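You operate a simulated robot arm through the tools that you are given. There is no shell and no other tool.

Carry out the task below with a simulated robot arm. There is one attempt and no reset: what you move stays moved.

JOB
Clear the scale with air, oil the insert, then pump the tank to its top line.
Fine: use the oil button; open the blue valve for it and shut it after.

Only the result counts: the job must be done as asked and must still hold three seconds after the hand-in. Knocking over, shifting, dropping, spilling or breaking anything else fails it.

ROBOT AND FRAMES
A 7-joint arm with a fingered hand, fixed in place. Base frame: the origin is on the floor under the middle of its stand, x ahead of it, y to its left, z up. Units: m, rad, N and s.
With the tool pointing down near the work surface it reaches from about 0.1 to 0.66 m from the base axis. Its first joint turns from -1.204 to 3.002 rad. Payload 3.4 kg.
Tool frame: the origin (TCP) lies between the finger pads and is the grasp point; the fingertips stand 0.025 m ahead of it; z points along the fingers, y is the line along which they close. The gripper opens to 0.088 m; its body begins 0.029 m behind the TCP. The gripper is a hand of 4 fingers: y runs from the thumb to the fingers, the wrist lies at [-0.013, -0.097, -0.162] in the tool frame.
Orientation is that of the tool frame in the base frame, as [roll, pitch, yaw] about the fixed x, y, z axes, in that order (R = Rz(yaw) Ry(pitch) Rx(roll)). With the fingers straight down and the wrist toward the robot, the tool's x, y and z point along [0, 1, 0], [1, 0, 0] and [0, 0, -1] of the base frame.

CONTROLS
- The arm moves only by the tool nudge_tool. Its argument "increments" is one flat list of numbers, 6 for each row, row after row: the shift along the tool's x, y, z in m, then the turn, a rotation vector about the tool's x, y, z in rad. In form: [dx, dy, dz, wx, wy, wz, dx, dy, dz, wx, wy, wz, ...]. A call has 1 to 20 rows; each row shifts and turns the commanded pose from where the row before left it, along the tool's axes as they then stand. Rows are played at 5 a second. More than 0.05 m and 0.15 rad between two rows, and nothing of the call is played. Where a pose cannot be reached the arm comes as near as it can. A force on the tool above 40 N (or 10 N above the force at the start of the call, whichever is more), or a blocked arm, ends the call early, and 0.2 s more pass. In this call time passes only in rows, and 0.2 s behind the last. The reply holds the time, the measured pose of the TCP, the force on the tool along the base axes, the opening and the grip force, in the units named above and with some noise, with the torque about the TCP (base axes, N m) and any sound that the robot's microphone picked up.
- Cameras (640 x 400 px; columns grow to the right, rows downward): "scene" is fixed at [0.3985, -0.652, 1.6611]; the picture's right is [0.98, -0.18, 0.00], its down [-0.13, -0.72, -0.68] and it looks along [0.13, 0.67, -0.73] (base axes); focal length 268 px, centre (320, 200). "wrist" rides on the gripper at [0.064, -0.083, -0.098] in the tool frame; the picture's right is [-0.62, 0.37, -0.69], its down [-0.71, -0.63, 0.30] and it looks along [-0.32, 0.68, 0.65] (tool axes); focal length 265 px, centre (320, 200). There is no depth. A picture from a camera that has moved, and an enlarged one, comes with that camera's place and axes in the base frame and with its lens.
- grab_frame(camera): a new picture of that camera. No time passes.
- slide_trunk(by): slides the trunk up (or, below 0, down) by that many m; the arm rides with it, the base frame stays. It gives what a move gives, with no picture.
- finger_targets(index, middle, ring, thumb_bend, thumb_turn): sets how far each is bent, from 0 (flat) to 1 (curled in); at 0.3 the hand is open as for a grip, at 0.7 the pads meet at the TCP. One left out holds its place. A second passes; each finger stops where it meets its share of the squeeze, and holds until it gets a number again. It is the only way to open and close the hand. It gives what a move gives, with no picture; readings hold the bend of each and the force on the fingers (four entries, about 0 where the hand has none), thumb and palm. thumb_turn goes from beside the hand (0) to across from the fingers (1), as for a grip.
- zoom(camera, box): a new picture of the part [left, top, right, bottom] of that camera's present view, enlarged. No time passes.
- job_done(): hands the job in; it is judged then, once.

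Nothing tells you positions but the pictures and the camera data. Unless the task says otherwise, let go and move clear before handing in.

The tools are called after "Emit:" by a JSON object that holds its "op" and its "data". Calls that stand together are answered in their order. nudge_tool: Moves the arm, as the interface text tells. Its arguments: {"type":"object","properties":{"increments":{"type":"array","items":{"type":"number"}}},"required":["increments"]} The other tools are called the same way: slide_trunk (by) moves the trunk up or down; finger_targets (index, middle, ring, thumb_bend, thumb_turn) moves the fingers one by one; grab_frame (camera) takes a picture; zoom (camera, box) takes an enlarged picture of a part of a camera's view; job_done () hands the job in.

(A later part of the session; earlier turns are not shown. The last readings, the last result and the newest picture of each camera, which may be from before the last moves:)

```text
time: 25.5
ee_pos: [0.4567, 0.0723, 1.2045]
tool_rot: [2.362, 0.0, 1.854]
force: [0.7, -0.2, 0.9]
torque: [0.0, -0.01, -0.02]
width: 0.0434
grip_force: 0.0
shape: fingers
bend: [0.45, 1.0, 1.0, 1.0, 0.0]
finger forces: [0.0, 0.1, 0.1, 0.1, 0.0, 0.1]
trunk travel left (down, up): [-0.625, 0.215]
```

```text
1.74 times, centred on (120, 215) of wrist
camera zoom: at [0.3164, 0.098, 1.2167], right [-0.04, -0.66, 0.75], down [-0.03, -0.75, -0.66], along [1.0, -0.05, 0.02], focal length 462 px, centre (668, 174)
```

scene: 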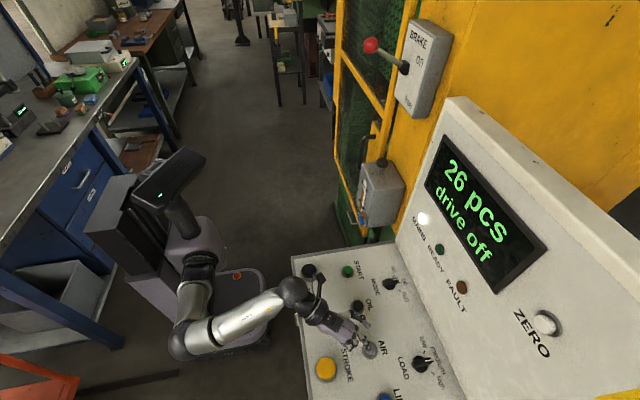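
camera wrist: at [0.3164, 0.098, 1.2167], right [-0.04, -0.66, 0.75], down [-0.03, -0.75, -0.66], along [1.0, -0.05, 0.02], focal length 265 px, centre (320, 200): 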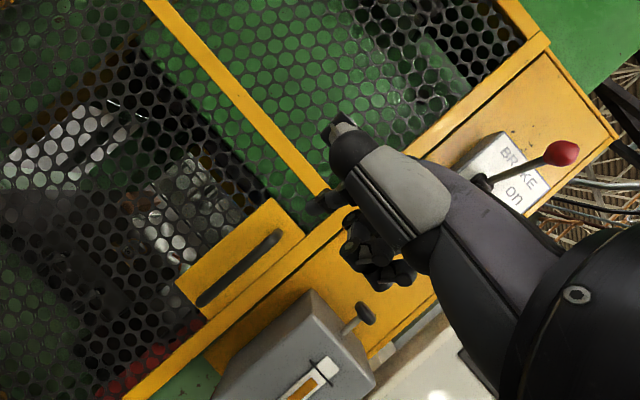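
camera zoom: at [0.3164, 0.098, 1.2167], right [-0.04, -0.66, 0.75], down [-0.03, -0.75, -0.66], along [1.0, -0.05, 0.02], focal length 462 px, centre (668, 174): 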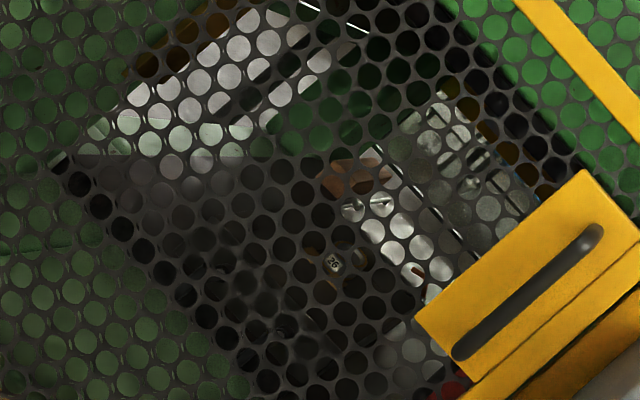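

Emit:
{"op": "zoom", "data": {"camera": "wrist", "box": [60, 170, 160, 270]}}

Emit:
{"op": "zoom", "data": {"camera": "wrist", "box": [110, 170, 200, 240]}}

```text
4.00 times, centred on (110, 220) of wrist
camera zoom: at [0.3164, 0.098, 1.2167], right [-0.04, -0.66, 0.75], down [-0.03, -0.75, -0.66], along [1.0, -0.05, 0.02], focal length 1062 px, centre (1160, 120)
```

zoom: 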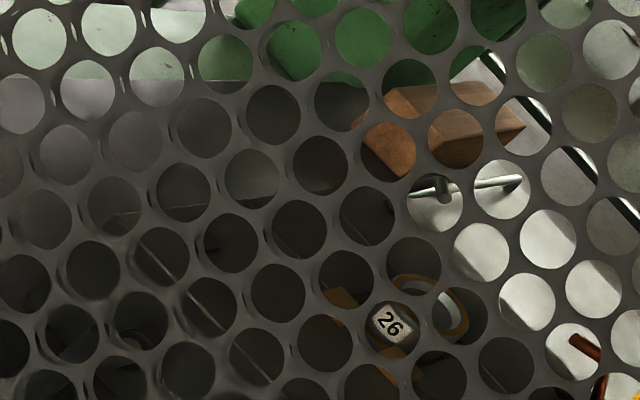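

```text
5.71 times, centred on (155, 205) of wrist
camera zoom: at [0.3164, 0.098, 1.2167], right [-0.04, -0.66, 0.75], down [-0.03, -0.75, -0.66], along [1.0, -0.05, 0.02], focal length 1517 px, centre (1263, 171)
```

zoom: 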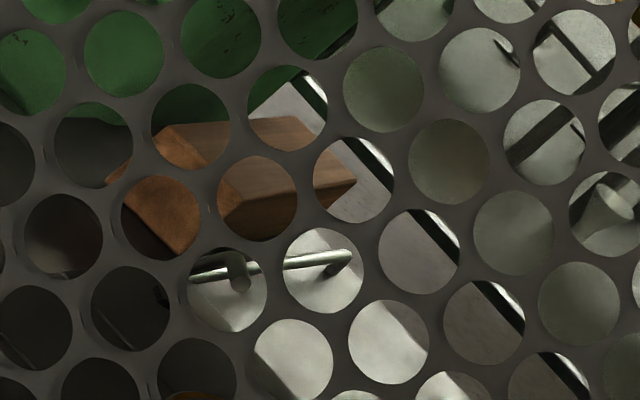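

I'll raise the camera and look down through the mesh to find the die.

Emit:
{"op": "slide_trunk", "data": {"by": 0.2}}

Emit:
{"op": "nudge_tool", "data": {"increments": [0, 0, 0, 0.13, 0, 0, 0, 0, 0, 0.13, 0, 0, 0, 0, 0, 0.13, 0, 0, 0, 0, 0, 0.13, 0, 0]}}

Emit:
{"op": "grab_frame", "data": {"camera": "wrist"}}

```text
time: 27.7
ee_pos: [0.4565, 0.0696, 1.406]
tool_rot: [2.361, -0.002, 1.851]
force: [-0.2, 0.5, -0.6]
torque: [-0.01, -0.04, -0.01]
width: 0.0434
grip_force: 0.1
shape: fingers
bend: [0.45, 1.0, 1.0, 1.0, 0.0]
finger forces: [0.0, 0.0, 0.0, 0.0, 0.0, 0.1]
trunk travel left (down, up): [-0.825, 0.015]
```

```text
time: 28.7
ee_pos: [0.4574, 0.0715, 1.4048]
tool_rot: [2.884, 0.002, 1.855]
force: [0.3, 0.9, 0.1]
torque: [0.04, -0.03, -0.01]
width: 0.0433
grip_force: 0.2
shape: fingers
bend: [0.45, 1.0, 1.0, 1.0, 0.0]
finger forces: [0.1, 0.1, 0.0, 0.0, 0.1, 0.1]
trunk travel left (down, up): [-0.825, 0.015]
```

```text
taken
camera wrist: at [0.3373, 0.1031, 1.4791], right [0.35, -0.55, 0.76], down [-0.31, -0.83, -0.46], along [0.89, -0.08, -0.46], focal length 265 px, centre (320, 200)
```

wrist: 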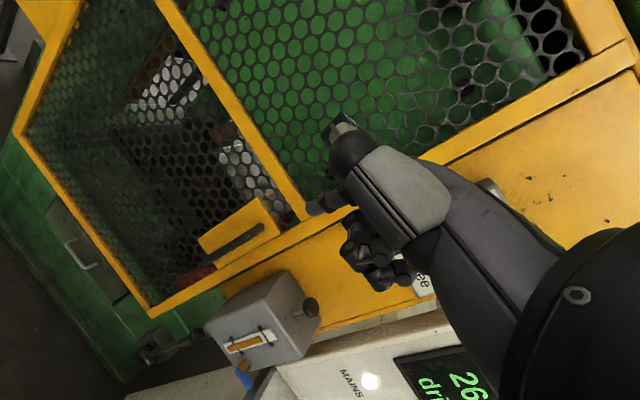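

Emit:
{"op": "zoom", "data": {"camera": "wrist", "box": [90, 100, 250, 280]}}

Emit:
{"op": "zoom", "data": {"camera": "wrist", "box": [130, 200, 230, 300]}}

Emit:
{"op": "zoom", "data": {"camera": "wrist", "box": [190, 250, 330, 400]}}

```text
2.22 times, centred on (170, 190) of wrist
camera zoom: at [0.3373, 0.1031, 1.4791], right [0.35, -0.55, 0.76], down [-0.31, -0.83, -0.46], along [0.89, -0.08, -0.46], focal length 590 px, centre (653, 222)
```

zoom: 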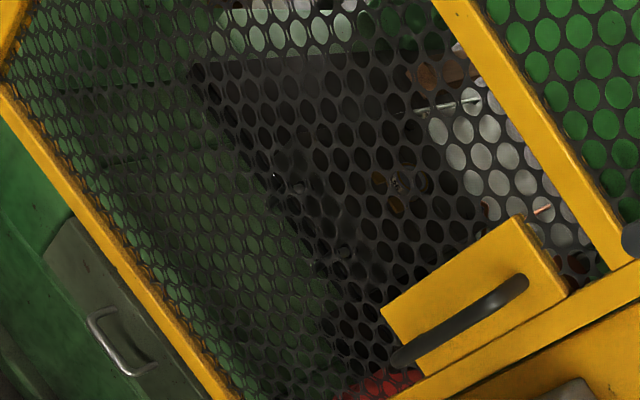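

```text
4.00 times, centred on (180, 250) of wrist
camera zoom: at [0.3373, 0.1031, 1.4791], right [0.35, -0.55, 0.76], down [-0.31, -0.83, -0.46], along [0.89, -0.08, -0.46], focal length 1062 px, centre (880, 0)
```

zoom: 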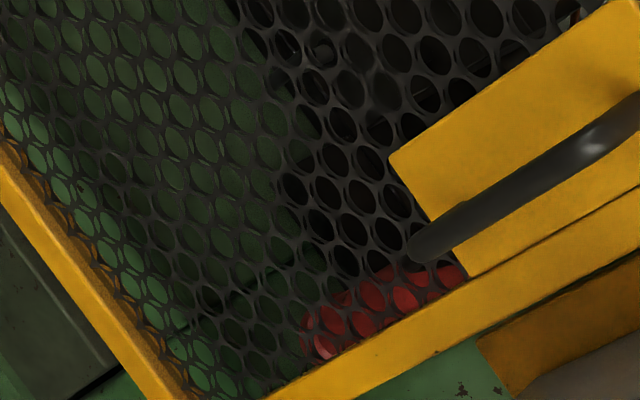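

```text
2.67 times, centred on (260, 325) of wrist
camera zoom: at [0.3373, 0.1031, 1.4791], right [0.35, -0.55, 0.76], down [-0.31, -0.83, -0.46], along [0.89, -0.08, -0.46], focal length 708 px, centre (480, -133)
```

zoom: 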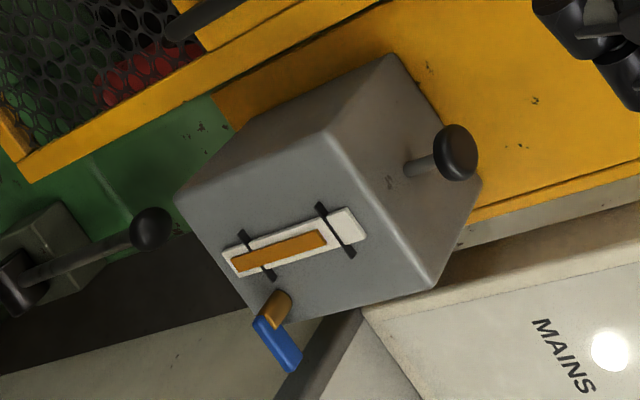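

The number "26" seems to be at about (1.08, 0.31, 0.73) inside the press. I'll zoom hard there to see whether it's the die insert and whether scale remains.

Emit:
{"op": "zoom", "data": {"camera": "wrist", "box": [175, 150, 235, 195]}}

Emit:
{"op": "zoom", "data": {"camera": "wrist", "box": [140, 150, 200, 195]}}

Emit:
{"op": "zoom", "data": {"camera": "wrist", "box": [140, 185, 220, 245]}}

```text
8.89 times, centred on (205, 172) of wrist
camera zoom: at [0.3373, 0.1031, 1.4791], right [0.35, -0.55, 0.76], down [-0.31, -0.83, -0.46], along [0.89, -0.08, -0.46], focal length 2359 px, centre (1342, 444)
```

zoom: 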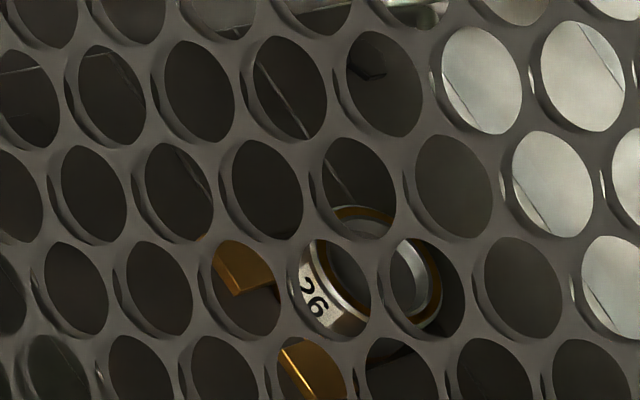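

```text
8.89 times, centred on (170, 172) of wrist
camera zoom: at [0.3373, 0.1031, 1.4791], right [0.35, -0.55, 0.76], down [-0.31, -0.83, -0.46], along [0.89, -0.08, -0.46], focal length 2359 px, centre (1653, 444)
```

zoom: 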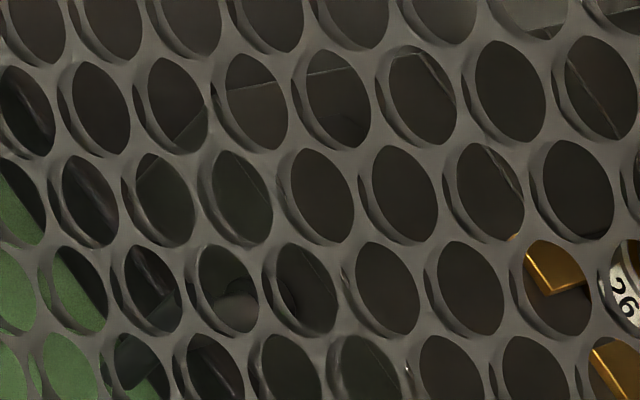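

```text
6.67 times, centred on (180, 215) of wrist
camera zoom: at [0.3373, 0.1031, 1.4791], right [0.35, -0.55, 0.76], down [-0.31, -0.83, -0.46], along [0.89, -0.08, -0.46], focal length 1769 px, centre (1253, 100)
```

zoom: 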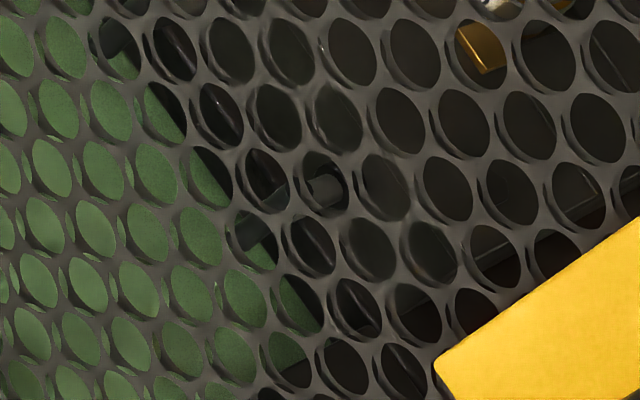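

The insert (ring marked 26) is seated in brass clamps and looks free of flakes. Next is the blue valve: I'll straighten the index to a rod-like pointer, bring the hand level in front of the tank and look at the lever closely.

Emit:
{"op": "finger_targets", "data": {"index": 0}}

Emit:
{"op": "nudge_tool", "data": {"increments": [0, 0, 0, -0.13, 0, 0, 0, 0, 0, -0.13, 0, 0, 0, 0, 0, -0.13, 0, 0, 0, 0, 0, -0.13, 0, 0, 0, 0, 0, 0, -0.1034, 0.1034, 0, 0, 0, 0, -0.1034, 0.1034, 0, 0, 0, 0, -0.1034, 0.1034, 0, 0, 0, 0, -0.1034, 0.1034]}}

Emit:
{"op": "grab_frame", "data": {"camera": "scene"}}

Emit:
{"op": "grab_frame", "data": {"camera": "wrist"}}

```text
time: 29.7
ee_pos: [0.4558, 0.0699, 1.4042]
tool_rot: [2.883, -0.001, 1.853]
force: [0.3, 0.0, 0.3]
torque: [0.0, -0.02, -0.05]
width: 0.0405
grip_force: 0.0
shape: fingers
bend: [0.0, 1.0, 1.0, 1.0, 0.0]
finger forces: [0.1, 0.0, 0.0, 0.0, 0.1, 0.1]
trunk travel left (down, up): [-0.825, 0.015]
```

```text
time: 31.5
ee_pos: [0.4556, 0.073, 1.4057]
tool_rot: [2.359, 0.002, 1.268]
force: [0.4, 0.3, 0.1]
torque: [-0.03, -0.02, 0.01]
width: 0.0405
grip_force: 0.1
shape: fingers
bend: [0.0, 1.0, 1.0, 1.0, 0.0]
finger forces: [0.0, 0.0, 0.1, 0.1, 0.0, 0.0]
trunk travel left (down, up): [-0.825, 0.015]
```

```text
taken
```

scene: 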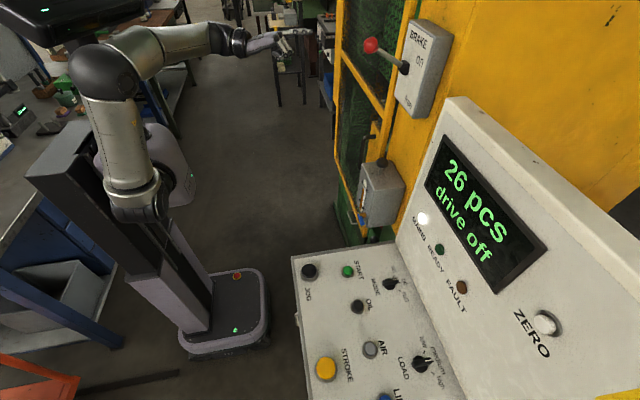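

```text
taken
camera wrist: at [0.353, 0.1724, 1.4172], right [-0.4, -0.52, 0.75], down [-0.44, -0.61, -0.66], along [0.81, -0.59, 0.02], focal length 265 px, centre (320, 200)
```

wrist: 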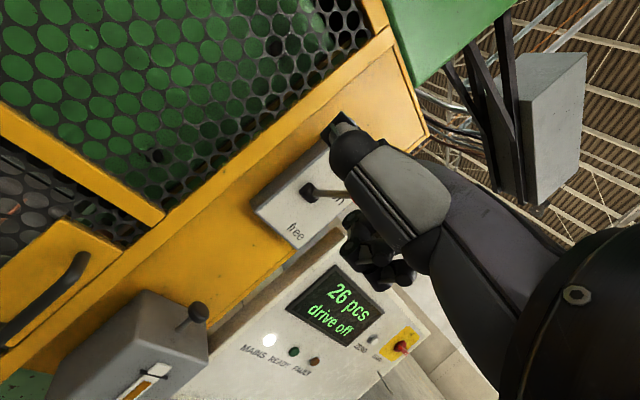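

I'll move right and back (clear of the brake lever), then lower in front of the tank.

Emit:
{"op": "nudge_tool", "data": {"increments": [0, -0.02, -0.02, 0, 0, 0, -0.045, -0.01, -0.01, 0, 0, 0, -0.045, 0, 0, 0, 0, 0, -0.045, 0, 0, 0, 0, 0, -0.045, 0, 0, 0, 0, 0]}}

Emit:
{"op": "slide_trunk", "data": {"by": -0.3}}

Emit:
{"op": "grab_frame", "data": {"camera": "scene"}}

Emit:
{"op": "grab_frame", "data": {"camera": "wrist"}}

```text
time: 32.7
ee_pos: [0.3622, -0.0926, 1.4061]
tool_rot: [2.361, -0.001, 1.267]
force: [-0.4, -0.5, -0.1]
torque: [0.02, 0.05, 0.03]
width: 0.0408
grip_force: 0.0
shape: fingers
bend: [0.0, 1.0, 1.0, 1.0, 0.0]
finger forces: [0.1, 0.0, 0.1, 0.0, 0.1, 0.0]
trunk travel left (down, up): [-0.825, 0.015]
```

```text
time: 35.7
ee_pos: [0.3627, -0.09, 1.1073]
tool_rot: [2.362, 0.002, 1.269]
force: [0.7, 0.7, 0.5]
torque: [0.01, -0.02, 0.03]
width: 0.0408
grip_force: 0.0
shape: fingers
bend: [0.0, 1.0, 1.0, 1.0, 0.0]
finger forces: [0.1, 0.1, 0.0, 0.0, 0.1, 0.0]
trunk travel left (down, up): [-0.525, 0.315]
```

```text
taken
```

scene: 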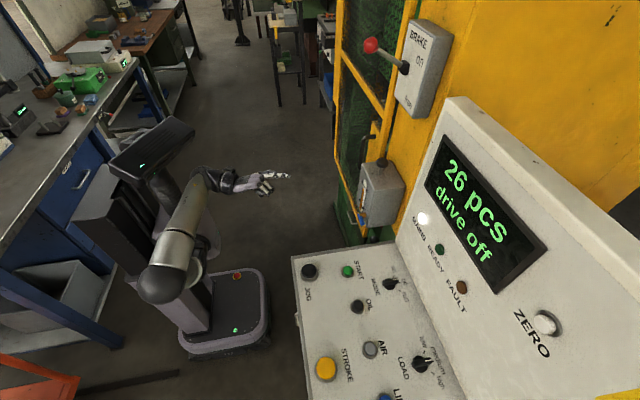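

```text
taken
camera wrist: at [0.2581, 0.0107, 1.119], right [-0.4, -0.52, 0.75], down [-0.44, -0.61, -0.66], along [0.81, -0.59, 0.02], focal length 265 px, centre (320, 200)
```

wrist: 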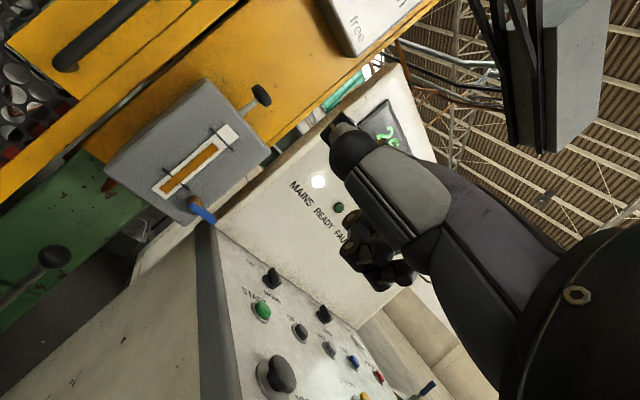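

Emit:
{"op": "zoom", "data": {"camera": "wrist", "box": [100, 70, 280, 250]}}

Emit:
{"op": "zoom", "data": {"camera": "scene", "box": [190, 150, 310, 220]}}

Emit:
{"op": "zoom", "data": {"camera": "scene", "box": [330, 150, 430, 260]}}

```text
2.22 times, centred on (190, 160) of wrist
camera zoom: at [0.2581, 0.0107, 1.119], right [-0.4, -0.52, 0.75], down [-0.44, -0.61, -0.66], along [0.81, -0.59, 0.02], focal length 590 px, centre (609, 289)
```

zoom: 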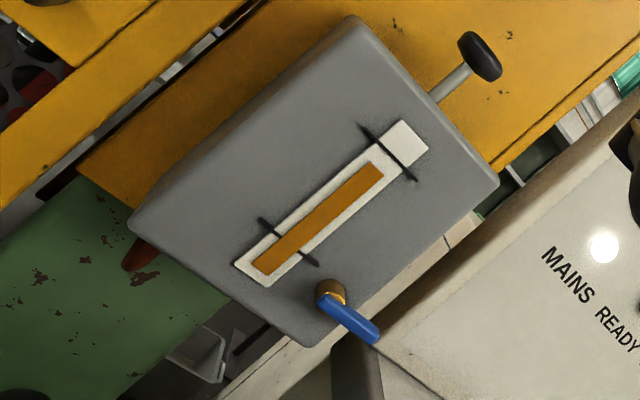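

```text
5.33 times, centred on (250, 185) of scene
camera zoom: at [0.3985, -0.652, 1.6611], right [0.98, -0.18, 0.0], down [-0.13, -0.72, -0.68], along [0.13, 0.67, -0.73], focal length 1429 px, centre (693, 280)
```

zoom: 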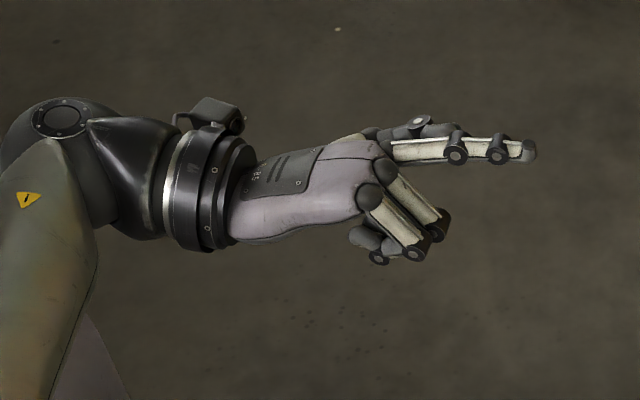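

```text
3.64 times, centred on (380, 205) of scene
camera zoom: at [0.3985, -0.652, 1.6611], right [0.98, -0.18, 0.0], down [-0.13, -0.72, -0.68], along [0.13, 0.67, -0.73], focal length 974 px, centre (102, 182)
```

zoom: 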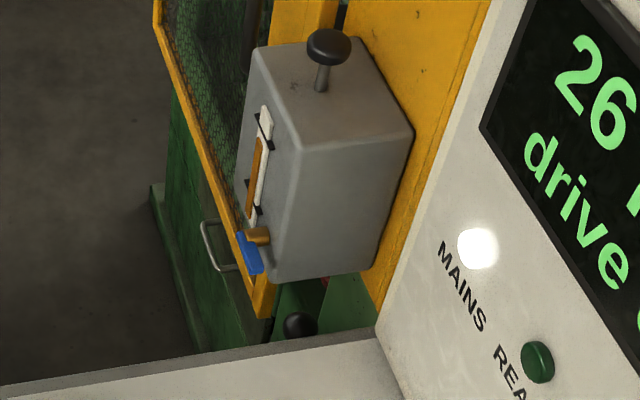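

The lever is horizontal, with its pivot near (0.63,-0.12,0.986) and its tip near y=-0.163. I'll orient the straight index nearly level and bring it just in front of and above the lever.

Emit:
{"op": "nudge_tool", "data": {"increments": [0, 0, 0, 0.087, 0, 0, 0, 0, 0, 0, -0.0945, 0.1126, 0.00625, 0.00687, 0.0358, 0, 0, 0, 0.00625, 0.00687, 0.0358, 0, 0, 0, 0.00625, 0.00687, 0.0358, 0, 0, 0, 0.00625, 0.00687, 0.0358, 0, 0, 0, 0.00625, 0.00687, 0.0358, 0, 0, 0, 0.00625, 0.00687, 0.0358, 0, 0, 0]}}

Emit:
{"op": "grab_frame", "data": {"camera": "wrist"}}

Emit:
{"op": "zoom", "data": {"camera": "scene", "box": [320, 170, 420, 260]}}

```text
time: 37.5
ee_pos: [0.5335, -0.1305, 0.9689]
tool_rot: [2.449, 0.003, 1.124]
force: [0.2, 0.1, -0.6]
torque: [0.01, 0.03, 0.04]
width: 0.0405
grip_force: 0.0
shape: fingers
bend: [0.0, 1.0, 1.0, 1.0, 0.0]
finger forces: [0.0, 0.0, 0.0, 0.0, 0.0, 0.0]
trunk travel left (down, up): [-0.525, 0.315]
```

```text
taken
camera wrist: at [0.4464, -0.017, 0.9912], right [-0.41, -0.49, 0.77], down [-0.57, -0.52, -0.64], along [0.71, -0.7, -0.07], focal length 265 px, centre (320, 200)
```

wrist: 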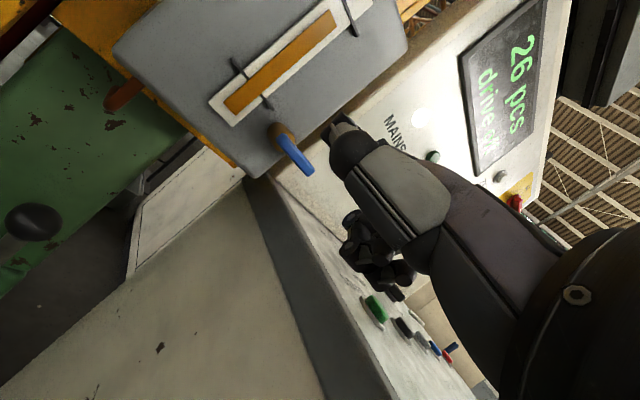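

```text
4.44 times, centred on (370, 215) of scene
camera zoom: at [0.3985, -0.652, 1.6611], right [0.98, -0.18, 0.0], down [-0.13, -0.72, -0.68], along [0.13, 0.67, -0.73], focal length 1191 px, centre (98, 133)
```

zoom: 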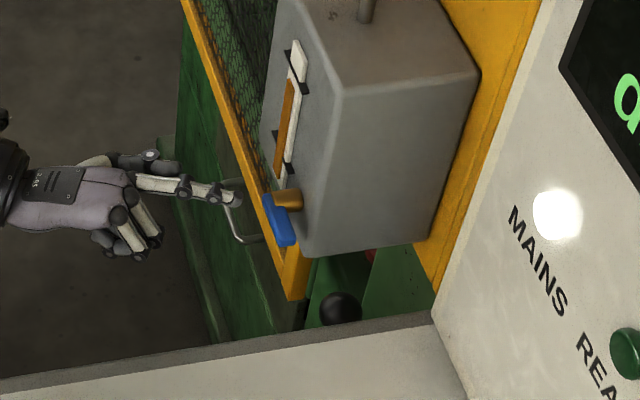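

The fingertip is where I computed. I'll move forward so the finger crosses above the lever, then check.

Emit:
{"op": "nudge_tool", "data": {"increments": [0.0087, 0.0156, 0.0164, 0, 0, 0, 0.0087, 0.0156, 0.0164, 0, 0, 0]}}

Emit:
{"op": "zoom", "data": {"camera": "scene", "box": [340, 180, 420, 250]}}

Emit:
{"op": "grab_frame", "data": {"camera": "wrist"}}

```text
time: 38.1
ee_pos: [0.5796, -0.1322, 0.9632]
tool_rot: [2.448, 0.003, 1.121]
force: [-0.1, 0.2, -0.4]
torque: [0.0, 0.02, -0.01]
width: 0.0408
grip_force: 0.0
shape: fingers
bend: [0.0, 1.0, 1.0, 1.0, 0.0]
finger forces: [0.0, 0.0, 0.0, 0.1, 0.0, 0.1]
trunk travel left (down, up): [-0.525, 0.315]
```

```text
5.71 times, centred on (380, 215) of scene
camera zoom: at [0.3985, -0.652, 1.6611], right [0.98, -0.18, 0.0], down [-0.13, -0.72, -0.68], along [0.13, 0.67, -0.73], focal length 1531 px, centre (-23, 114)
```

zoom: 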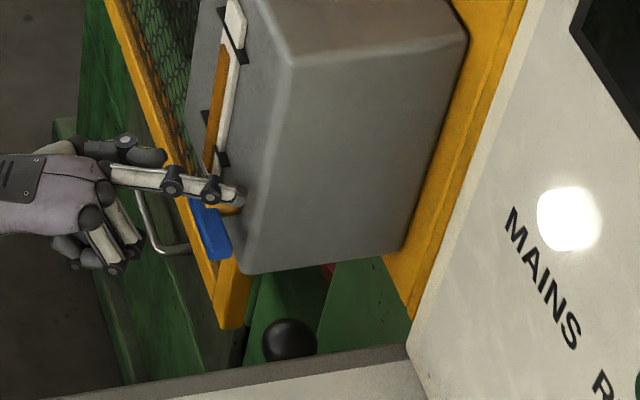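

```text
taken
camera wrist: at [0.4934, -0.0192, 0.9856], right [-0.41, -0.49, 0.77], down [-0.57, -0.52, -0.64], along [0.71, -0.7, -0.07], focal length 265 px, centre (320, 200)
```

wrist: 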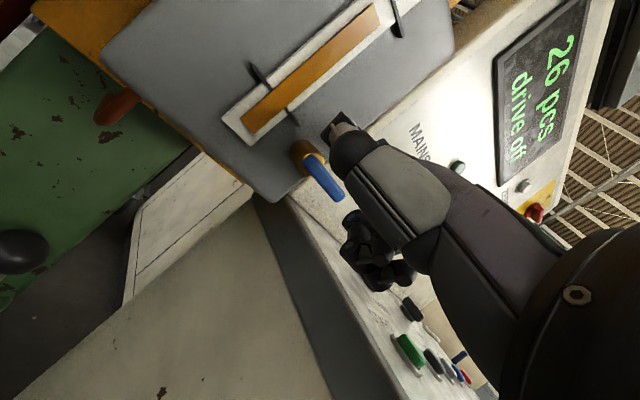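

The finger is above the lever. Now I ease down toward contact.

Emit:
{"op": "nudge_tool", "data": {"increments": [0, -0.00386, 0.0046, 0, 0, 0, 0, -0.00386, 0.0046, 0, 0, 0, 0, -0.00386, 0.0046, 0, 0, 0, 0, -0.00386, 0.0046, 0, 0, 0, 0, -0.00257, 0.00306, 0, 0, 0]}}

Emit:
{"op": "zoom", "data": {"camera": "scene", "box": [340, 180, 420, 250]}}

Emit:
{"op": "zoom", "data": {"camera": "wrist", "box": [240, 100, 400, 220]}}

```text
time: 39.3
ee_pos: [0.5772, -0.1339, 0.9375]
tool_rot: [2.447, 0.002, 1.121]
force: [-0.9, -0.5, 1.8]
torque: [-0.02, -0.08, -0.04]
width: 0.0411
grip_force: 1.2
shape: fingers
bend: [0.0, 1.0, 1.0, 1.0, 0.0]
finger forces: [2.1, 0.0, 0.0, 0.0, 0.0, 0.1]
trunk travel left (down, up): [-0.525, 0.315]
```

```text
5.71 times, centred on (380, 215) of scene
camera zoom: at [0.3985, -0.652, 1.6611], right [0.98, -0.18, 0.0], down [-0.13, -0.72, -0.68], along [0.13, 0.67, -0.73], focal length 1531 px, centre (-23, 114)
```

zoom: 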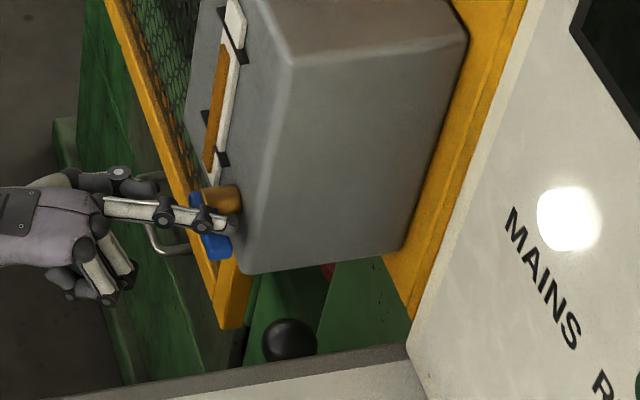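

```text
3.33 times, centred on (320, 160) of wrist
camera zoom: at [0.4912, -0.02, 0.9586], right [-0.41, -0.49, 0.77], down [-0.57, -0.52, -0.64], along [0.71, -0.7, -0.06], focal length 885 px, centre (320, 333)
```

zoom: 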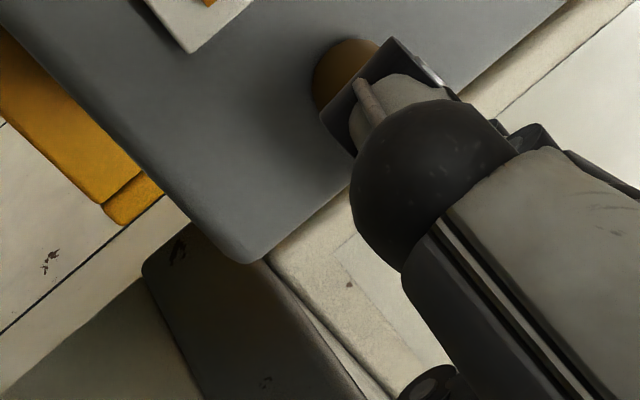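

Contact with the lever (2 N). I'll push it down along its arc a first quarter and check that it moves.

Emit:
{"op": "nudge_tool", "data": {"increments": [-0.00135, -0.00313, 0.00475, 0, 0, 0, -0.00135, -0.00313, 0.00475, 0, 0, 0]}}

Emit:
{"op": "zoom", "data": {"camera": "scene", "box": [340, 180, 420, 250]}}

```text
time: 39.9
ee_pos: [0.5764, -0.1358, 0.9277]
tool_rot: [2.442, 0.001, 1.124]
force: [-0.3, 3.5, 9.9]
torque: [-0.19, -0.46, 0.1]
width: 0.0423
grip_force: 5.2
shape: fingers
bend: [0.0, 1.0, 1.0, 1.0, 0.0]
finger forces: [10.6, 0.1, 0.1, 0.1, 0.0, 0.0]
trunk travel left (down, up): [-0.525, 0.315]
```

```text
5.71 times, centred on (380, 215) of scene
camera zoom: at [0.3985, -0.652, 1.6611], right [0.98, -0.18, 0.0], down [-0.13, -0.72, -0.68], along [0.13, 0.67, -0.73], focal length 1531 px, centre (-23, 114)
```

zoom: 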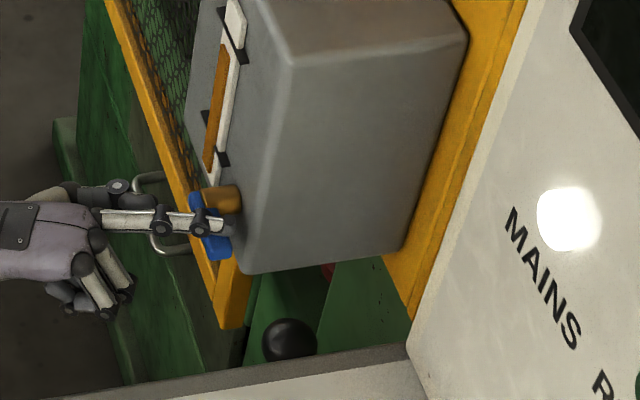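

The lever hasn't moved at about 10 N downward, so down is probably the stop. I'll back off, look at the lever, and prepare to push it up from below.

Emit:
{"op": "nudge_tool", "data": {"increments": [0, 0.0077, -0.0092, 0, 0, 0, -0.02, -0.0317, -0.0266, 0, 0, 0, 0, 0, 0, 0, -0.0964, 0.1149]}}

Emit:
{"op": "grab_frame", "data": {"camera": "wrist"}}

Emit:
{"op": "zoom", "data": {"camera": "wrist", "box": [200, 60, 360, 200]}}

Emit:
{"op": "zoom", "data": {"camera": "scene", "box": [340, 180, 420, 250]}}

```text
time: 40.7
ee_pos: [0.533, -0.1356, 0.935]
tool_rot: [2.448, 0.005, 0.971]
force: [1.1, -0.3, 0.0]
torque: [0.03, 0.07, -0.01]
width: 0.0408
grip_force: 0.1
shape: fingers
bend: [0.0, 1.0, 1.0, 1.0, 0.0]
finger forces: [0.1, 0.0, 0.0, 0.1, 0.1, 0.1]
trunk travel left (down, up): [-0.525, 0.315]
```

```text
taken
camera wrist: at [0.4646, -0.0114, 0.9579], right [-0.48, -0.42, 0.77], down [-0.64, -0.43, -0.63], along [0.6, -0.8, -0.06], focal length 265 px, centre (320, 200)
```

wrist: 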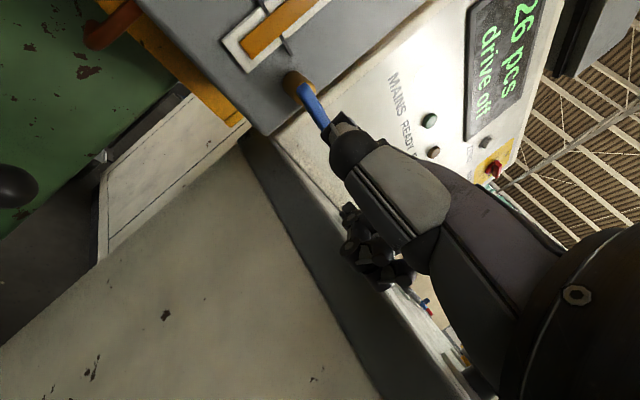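

```text
2.86 times, centred on (280, 130) of wrist
camera zoom: at [0.4646, -0.0114, 0.9579], right [-0.48, -0.42, 0.77], down [-0.64, -0.43, -0.63], along [0.6, -0.8, -0.06], focal length 758 px, centre (434, 400)
```

zoom: 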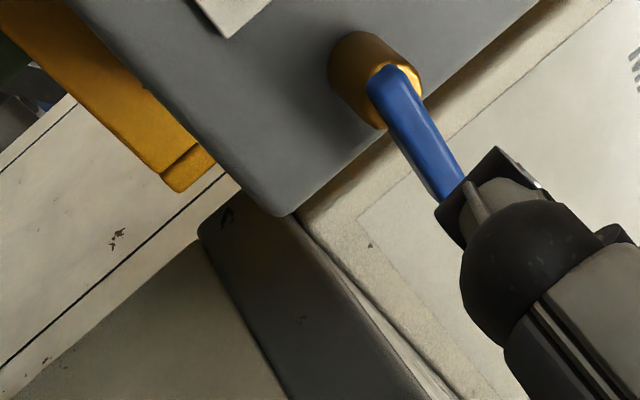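

```text
5.71 times, centred on (380, 215) of scene
camera zoom: at [0.3985, -0.652, 1.6611], right [0.98, -0.18, 0.0], down [-0.13, -0.72, -0.68], along [0.13, 0.67, -0.73], focal length 1531 px, centre (-23, 114)
```

zoom: 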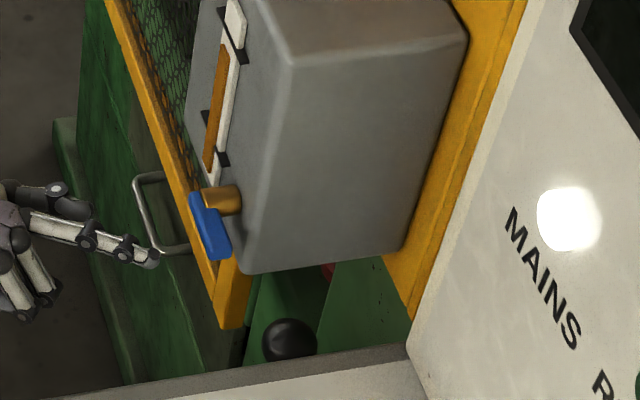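

The lever is still horizontal, so I'll go under it and push up gently.

Emit:
{"op": "nudge_tool", "data": {"increments": [0.0054, -0.0301, 0.0243, 0, 0, 0]}}

Emit:
{"op": "zoom", "data": {"camera": "scene", "box": [330, 170, 430, 260]}}

Emit:
{"op": "grab_frame", "data": {"camera": "wrist"}}

```text
time: 41.1
ee_pos: [0.5297, -0.1269, 0.8973]
tool_rot: [2.447, 0.003, 0.972]
force: [0.6, -0.2, -0.6]
torque: [-0.01, 0.01, -0.01]
width: 0.0407
grip_force: 0.0
shape: fingers
bend: [0.0, 1.0, 1.0, 1.0, 0.0]
finger forces: [0.0, 0.1, 0.0, 0.0, 0.0, 0.1]
trunk travel left (down, up): [-0.525, 0.315]
```

```text
4.44 times, centred on (380, 215) of scene
camera zoom: at [0.3985, -0.652, 1.6611], right [0.98, -0.18, 0.0], down [-0.13, -0.72, -0.68], along [0.13, 0.67, -0.73], focal length 1191 px, centre (53, 133)
```

zoom: 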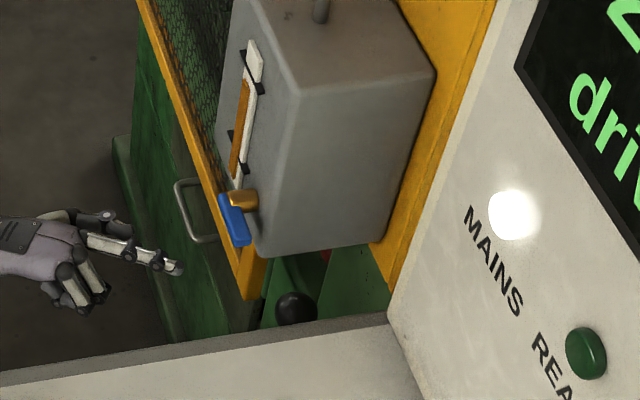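

```text
taken
camera wrist: at [0.4618, -0.0019, 0.9191], right [-0.48, -0.42, 0.77], down [-0.64, -0.43, -0.63], along [0.6, -0.8, -0.06], focal length 265 px, centre (320, 200)
```

wrist: 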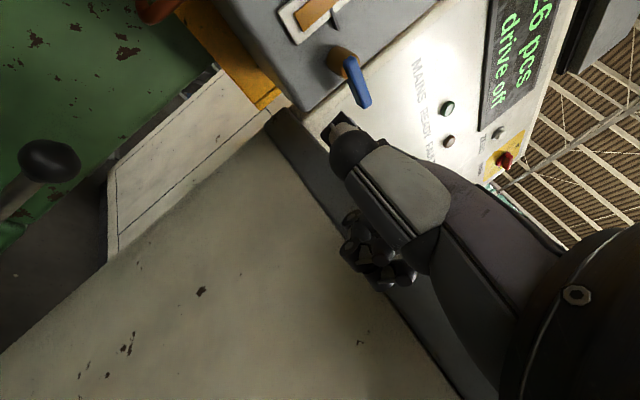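

Emit:
{"op": "nudge_tool", "data": {"increments": [0.0147, 0.01645, 0.0138, 0, 0, 0, 0.0147, 0.01645, 0.0138, 0, 0, 0]}}

Emit:
{"op": "zoom", "data": {"camera": "scene", "box": [340, 180, 420, 250]}}

Emit:
{"op": "grab_frame", "data": {"camera": "wrist"}}

```text
time: 41.7
ee_pos: [0.5821, -0.129, 0.9007]
tool_rot: [2.447, 0.002, 0.973]
force: [0.1, 0.1, 0.1]
torque: [0.01, 0.04, -0.03]
width: 0.0408
grip_force: 0.0
shape: fingers
bend: [0.0, 1.0, 1.0, 1.0, 0.0]
finger forces: [0.0, 0.0, 0.0, 0.0, 0.0, 0.1]
trunk travel left (down, up): [-0.525, 0.315]
```

```text
5.71 times, centred on (380, 215) of scene
camera zoom: at [0.3985, -0.652, 1.6611], right [0.98, -0.18, 0.0], down [-0.13, -0.72, -0.68], along [0.13, 0.67, -0.73], focal length 1531 px, centre (-23, 114)
```

zoom: 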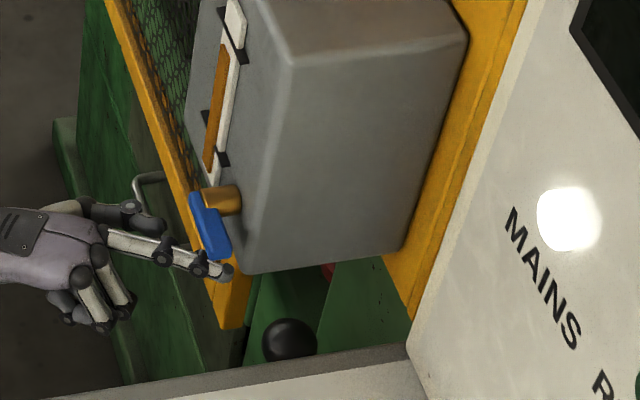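

```text
taken
camera wrist: at [0.5136, -0.0031, 0.9216], right [-0.48, -0.42, 0.77], down [-0.64, -0.43, -0.64], along [0.6, -0.8, -0.06], focal length 265 px, centre (320, 200)
```

wrist: 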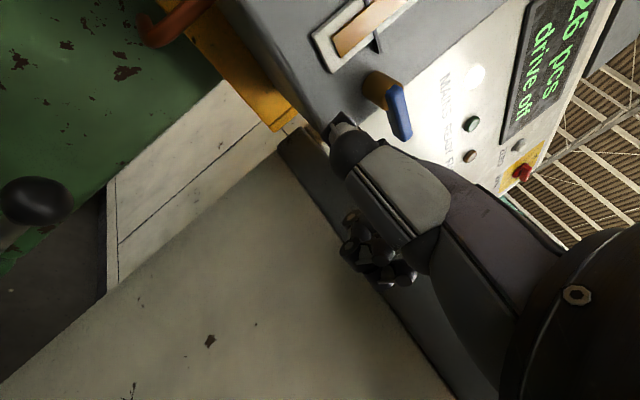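

The finger is under the lever. Easing upward in small steps.

Emit:
{"op": "nudge_tool", "data": {"increments": [0, 0.00386, -0.0046, 0, 0, 0, 0, 0.00386, -0.0046, 0, 0, 0]}}

```text
time: 42.3
ee_pos: [0.5804, -0.1278, 0.9112]
tool_rot: [2.447, 0.002, 0.973]
force: [0.7, 0.7, -0.4]
torque: [0.0, 0.0, 0.05]
width: 0.0407
grip_force: 0.1
shape: fingers
bend: [0.0, 1.0, 1.0, 1.0, 0.0]
finger forces: [0.0, 0.1, 0.0, 0.0, 0.1, 0.0]
trunk travel left (down, up): [-0.525, 0.315]
```

Emit:
{"op": "nudge_tool", "data": {"increments": [0, 0.0032, -0.0038, 0, 0, 0, 0, 0.0032, -0.0038, 0, 0, 0]}}

Emit:
{"op": "zoom", "data": {"camera": "scene", "box": [340, 180, 420, 250]}}

```text
time: 42.9
ee_pos: [0.5815, -0.128, 0.9198]
tool_rot: [2.446, 0.002, 0.974]
force: [-2.3, 0.7, -4.5]
torque: [0.0, 0.06, 0.0]
width: 0.0403
grip_force: 1.9
shape: fingers
bend: [0.02, 1.0, 1.0, 1.0, 0.0]
finger forces: [3.9, 0.0, 0.1, 0.0, 0.1, 0.1]
trunk travel left (down, up): [-0.525, 0.315]
```

```text
5.71 times, centred on (380, 215) of scene
camera zoom: at [0.3985, -0.652, 1.6611], right [0.98, -0.18, 0.0], down [-0.13, -0.72, -0.68], along [0.13, 0.67, -0.73], focal length 1531 px, centre (-23, 114)
```

zoom: 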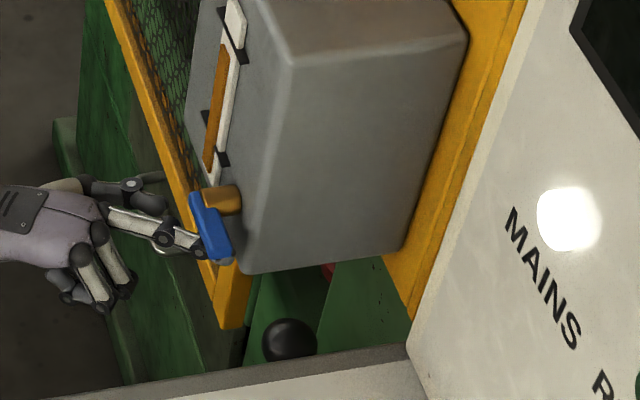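

Contact from below at about 4 N. I'll continue upward carefully along the arc.

Emit:
{"op": "nudge_tool", "data": {"increments": [-0.0008, 0.003, -0.0027, 0, 0, 0, -0.0008, 0.003, -0.0027, 0, 0, 0]}}

Emit:
{"op": "zoom", "data": {"camera": "scene", "box": [340, 180, 420, 250]}}

Emit:
{"op": "zoom", "data": {"camera": "wrist", "box": [300, 40, 460, 160]}}

```text
time: 43.5
ee_pos: [0.581, -0.1295, 0.9288]
tool_rot: [2.446, 0.003, 0.975]
force: [-1.3, -1.0, -0.5]
torque: [0.02, 0.05, -0.03]
width: 0.0407
grip_force: 1.1
shape: fingers
bend: [0.01, 1.0, 1.0, 1.0, 0.0]
finger forces: [2.0, 0.0, 0.1, 0.1, 0.1, 0.1]
trunk travel left (down, up): [-0.525, 0.315]
```

```text
5.71 times, centred on (380, 215) of scene
camera zoom: at [0.3985, -0.652, 1.6611], right [0.98, -0.18, 0.0], down [-0.13, -0.72, -0.68], along [0.13, 0.67, -0.73], focal length 1531 px, centre (-23, 114)
```

zoom: 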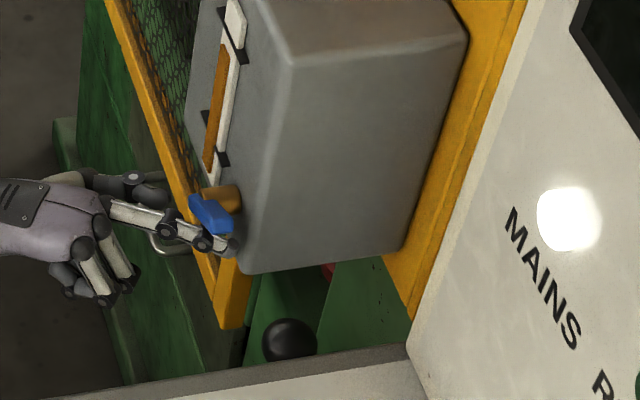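

```text
3.33 times, centred on (380, 100) of wrist
camera zoom: at [0.5128, -0.0049, 0.9505], right [-0.48, -0.42, 0.77], down [-0.64, -0.43, -0.64], along [0.6, -0.8, -0.06], focal length 885 px, centre (120, 533)
```

zoom: 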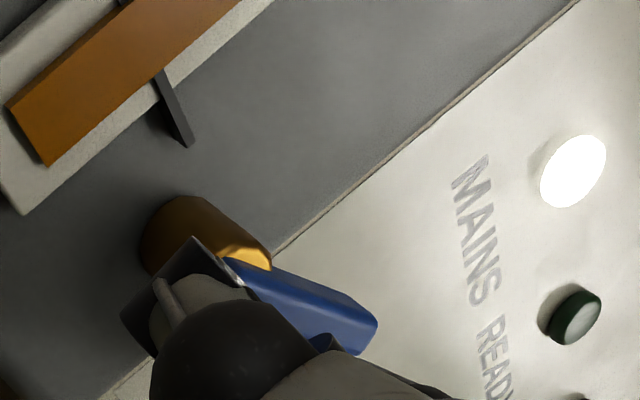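

The lever is turning upward, so that's the opening direction. I'll follow its arc further.

Emit:
{"op": "nudge_tool", "data": {"increments": [0.00165, 0.00428, -0.00685, 0, 0, 0, 0.0029, 0.00203, -0.00548, 0, 0, 0, 0.0029, 0.00203, -0.00548, 0, 0, 0]}}

Emit:
{"op": "zoom", "data": {"camera": "scene", "box": [340, 180, 420, 250]}}

Emit:
{"op": "grab_frame", "data": {"camera": "wrist"}}

```text
time: 44.3
ee_pos: [0.5818, -0.1206, 0.9477]
tool_rot: [2.445, 0.002, 0.973]
force: [-0.7, -0.8, -0.2]
torque: [0.05, -0.04, -0.03]
width: 0.0408
grip_force: 0.7
shape: fingers
bend: [0.0, 1.0, 1.0, 1.0, 0.0]
finger forces: [0.8, 0.0, 0.1, 0.1, 0.1, 0.0]
trunk travel left (down, up): [-0.525, 0.315]
```

```text
5.71 times, centred on (380, 215) of scene
camera zoom: at [0.3985, -0.652, 1.6611], right [0.98, -0.18, 0.0], down [-0.13, -0.72, -0.68], along [0.13, 0.67, -0.73], focal length 1531 px, centre (-23, 114)
```

zoom: 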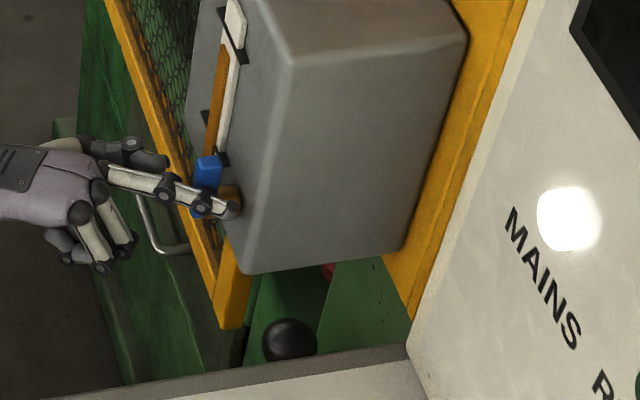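

```text
taken
camera wrist: at [0.5125, 0.0045, 0.9702], right [-0.48, -0.42, 0.77], down [-0.64, -0.43, -0.64], along [0.6, -0.8, -0.06], focal length 265 px, centre (320, 200)
```

wrist: 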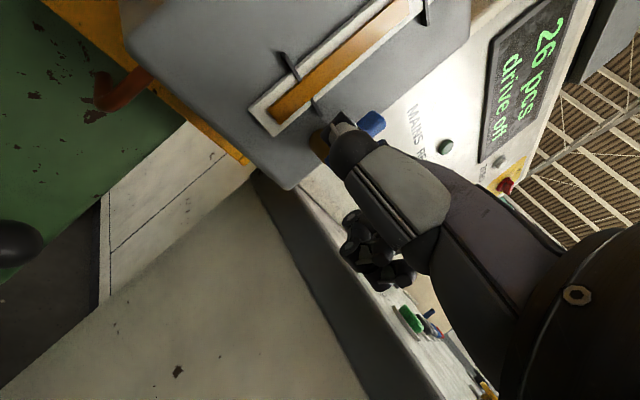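

The lever is nearly upright. I'll push it the rest of the way until I feel the stop.

Emit:
{"op": "nudge_tool", "data": {"increments": [0.00454, -0.00045, -0.0043, 0, 0, 0, 0.00495, -0.00195, -0.00295, 0, 0, 0]}}

Emit:
{"op": "zoom", "data": {"camera": "scene", "box": [340, 180, 420, 250]}}

```text
time: 44.9
ee_pos: [0.5814, -0.1118, 0.951]
tool_rot: [2.451, -0.002, 0.968]
force: [-2.8, -6.5, -2.1]
torque: [0.43, -0.01, -0.32]
width: 0.0431
grip_force: 3.5
shape: fingers
bend: [0.01, 1.0, 1.0, 1.0, 0.0]
finger forces: [7.0, 0.0, 0.1, 0.0, 0.1, 0.0]
trunk travel left (down, up): [-0.525, 0.315]
```

```text
5.71 times, centred on (380, 215) of scene
camera zoom: at [0.3985, -0.652, 1.6611], right [0.98, -0.18, 0.0], down [-0.13, -0.72, -0.68], along [0.13, 0.67, -0.73], focal length 1531 px, centre (-23, 114)
```

zoom: 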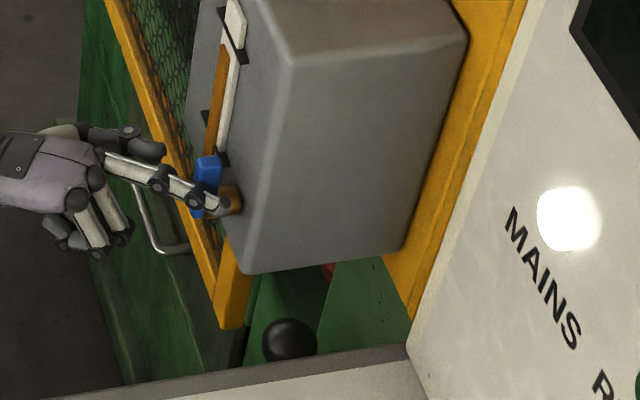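

The stop is felt (7 N), so the valve should be fully open. I'll back the finger off and look at the lever and tank.

Emit:
{"op": "nudge_tool", "data": {"increments": [-0.0083, 0.0043, 0.0036, 0, 0, 0, -0.0255, -0.0285, -0.024, 0, 0, 0, -0.0255, -0.0285, -0.024, 0, 0, 0]}}

Emit:
{"op": "grab_frame", "data": {"camera": "wrist"}}

Emit:
{"op": "zoom", "data": {"camera": "wrist", "box": [200, 0, 400, 180]}}

Emit:
{"op": "zoom", "data": {"camera": "scene", "box": [340, 180, 420, 250]}}

```text
time: 45.7
ee_pos: [0.4892, -0.1159, 0.9528]
tool_rot: [2.443, 0.003, 0.974]
force: [0.7, 0.5, -0.1]
torque: [0.01, 0.02, 0.0]
width: 0.0404
grip_force: 0.0
shape: fingers
bend: [0.0, 1.0, 1.0, 1.0, 0.0]
finger forces: [0.0, 0.0, 0.1, 0.0, 0.0, 0.0]
trunk travel left (down, up): [-0.525, 0.315]
```

```text
taken
camera wrist: at [0.4206, 0.008, 0.975], right [-0.48, -0.42, 0.77], down [-0.64, -0.43, -0.64], along [0.6, -0.8, -0.06], focal length 265 px, centre (320, 200)
```

wrist: 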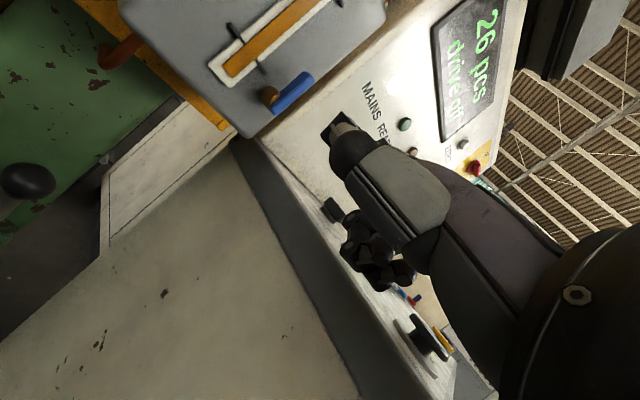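

```text
2.22 times, centred on (300, 90) of wrist
camera zoom: at [0.4206, 0.008, 0.975], right [-0.48, -0.42, 0.77], down [-0.64, -0.43, -0.64], along [0.6, -0.8, -0.06], focal length 590 px, centre (364, 444)
```

zoom: 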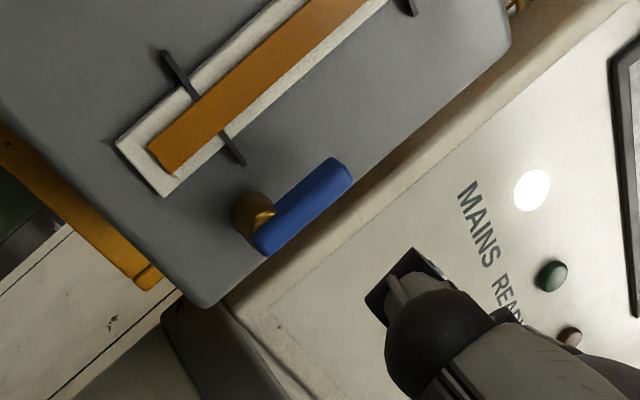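

```text
5.71 times, centred on (380, 215) of scene
camera zoom: at [0.3985, -0.652, 1.6611], right [0.98, -0.18, 0.0], down [-0.13, -0.72, -0.68], along [0.13, 0.67, -0.73], focal length 1531 px, centre (-23, 114)
```

zoom: 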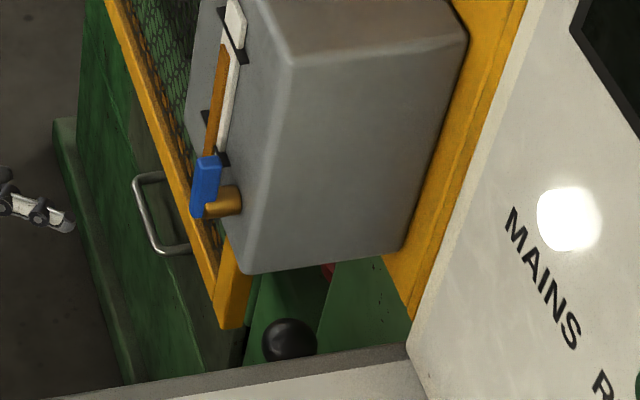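

The valve lever stands upright now (open). Next is OIL: I'll raise up, bend the index as before, set the 25° tilt, and move over the OIL button.

Emit:
{"op": "slide_trunk", "data": {"by": 0.15}}

Emit:
{"op": "finger_targets", "data": {"index": 0.45}}

Emit:
{"op": "nudge_tool", "data": {"increments": [0, 0, 0, 0.131, 0, 0, 0, 0, 0, 0.131, 0, 0, -0.0333, 0.0258, 0.012, 0, 0, 0, -0.0333, 0.0258, 0.012, 0, 0, 0, -0.0333, 0.0258, 0.012, 0, 0, 0, -0.0333, 0.0258, 0.012, 0, 0, 0, -0.0333, 0.0258, 0.012, 0, 0, 0, -0.0333, 0.0258, 0.012, 0, 0, 0]}}

Emit:
{"op": "zoom", "data": {"camera": "scene", "box": [280, 230, 440, 350]}}

Emit:
{"op": "grab_frame", "data": {"camera": "wrist"}}

```text
time: 47.4
ee_pos: [0.4908, -0.1183, 1.1024]
tool_rot: [2.446, 0.001, 0.975]
force: [0.2, -1.1, 0.8]
torque: [0.02, 0.03, 0.0]
width: 0.0407
grip_force: 0.0
shape: fingers
bend: [0.0, 1.0, 1.0, 1.0, 0.0]
finger forces: [0.0, 0.0, 0.0, 0.0, 0.0, 0.0]
trunk travel left (down, up): [-0.675, 0.165]
```

```text
time: 48.4
ee_pos: [0.4908, -0.1169, 1.1018]
tool_rot: [2.447, 0.003, 0.973]
force: [0.4, -0.1, -0.1]
torque: [0.0, -0.01, -0.01]
width: 0.0432
grip_force: 0.0
shape: fingers
bend: [0.45, 1.0, 1.0, 1.0, 0.0]
finger forces: [0.1, 0.1, 0.0, 0.0, 0.1, 0.0]
trunk travel left (down, up): [-0.675, 0.165]
```

```text
time: 50.2
ee_pos: [0.5171, -0.3823, 1.0981]
tool_rot: [2.711, 0.001, 0.976]
force: [0.2, 0.5, 0.3]
torque: [0.03, 0.03, 0.01]
width: 0.0431
grip_force: 0.0
shape: fingers
bend: [0.45, 1.0, 1.0, 1.0, 0.0]
finger forces: [0.0, 0.0, 0.0, 0.0, 0.0, 0.0]
trunk travel left (down, up): [-0.675, 0.165]
```

```text
3.33 times, centred on (360, 290) of scene
camera zoom: at [0.3985, -0.652, 1.6611], right [0.98, -0.18, 0.0], down [-0.13, -0.72, -0.68], along [0.13, 0.67, -0.73], focal length 893 px, centre (187, -100)
```

zoom: 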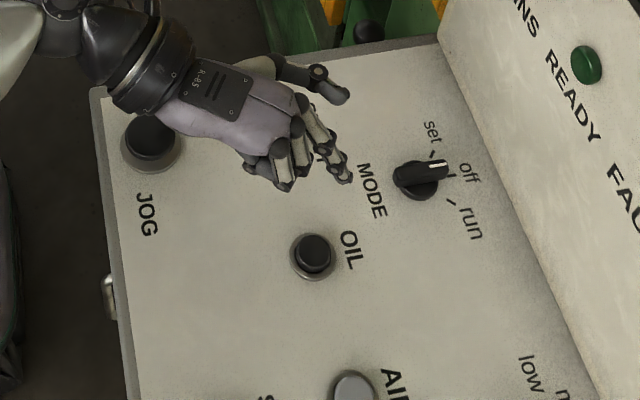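

```text
taken
camera wrist: at [0.4579, -0.2627, 1.153], right [-0.31, -0.54, 0.79], down [-0.77, -0.34, -0.54], along [0.56, -0.77, -0.31], focal length 265 px, centre (320, 200)
```

wrist: 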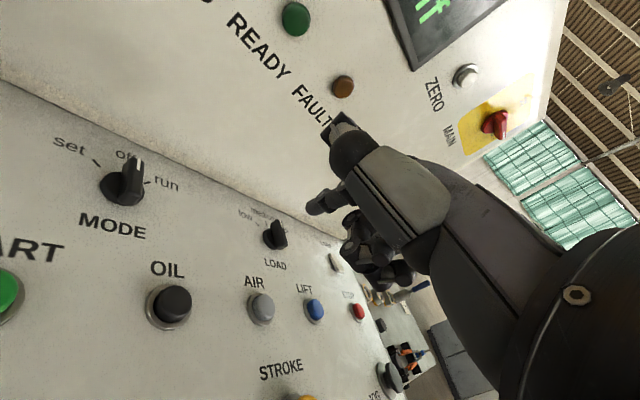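

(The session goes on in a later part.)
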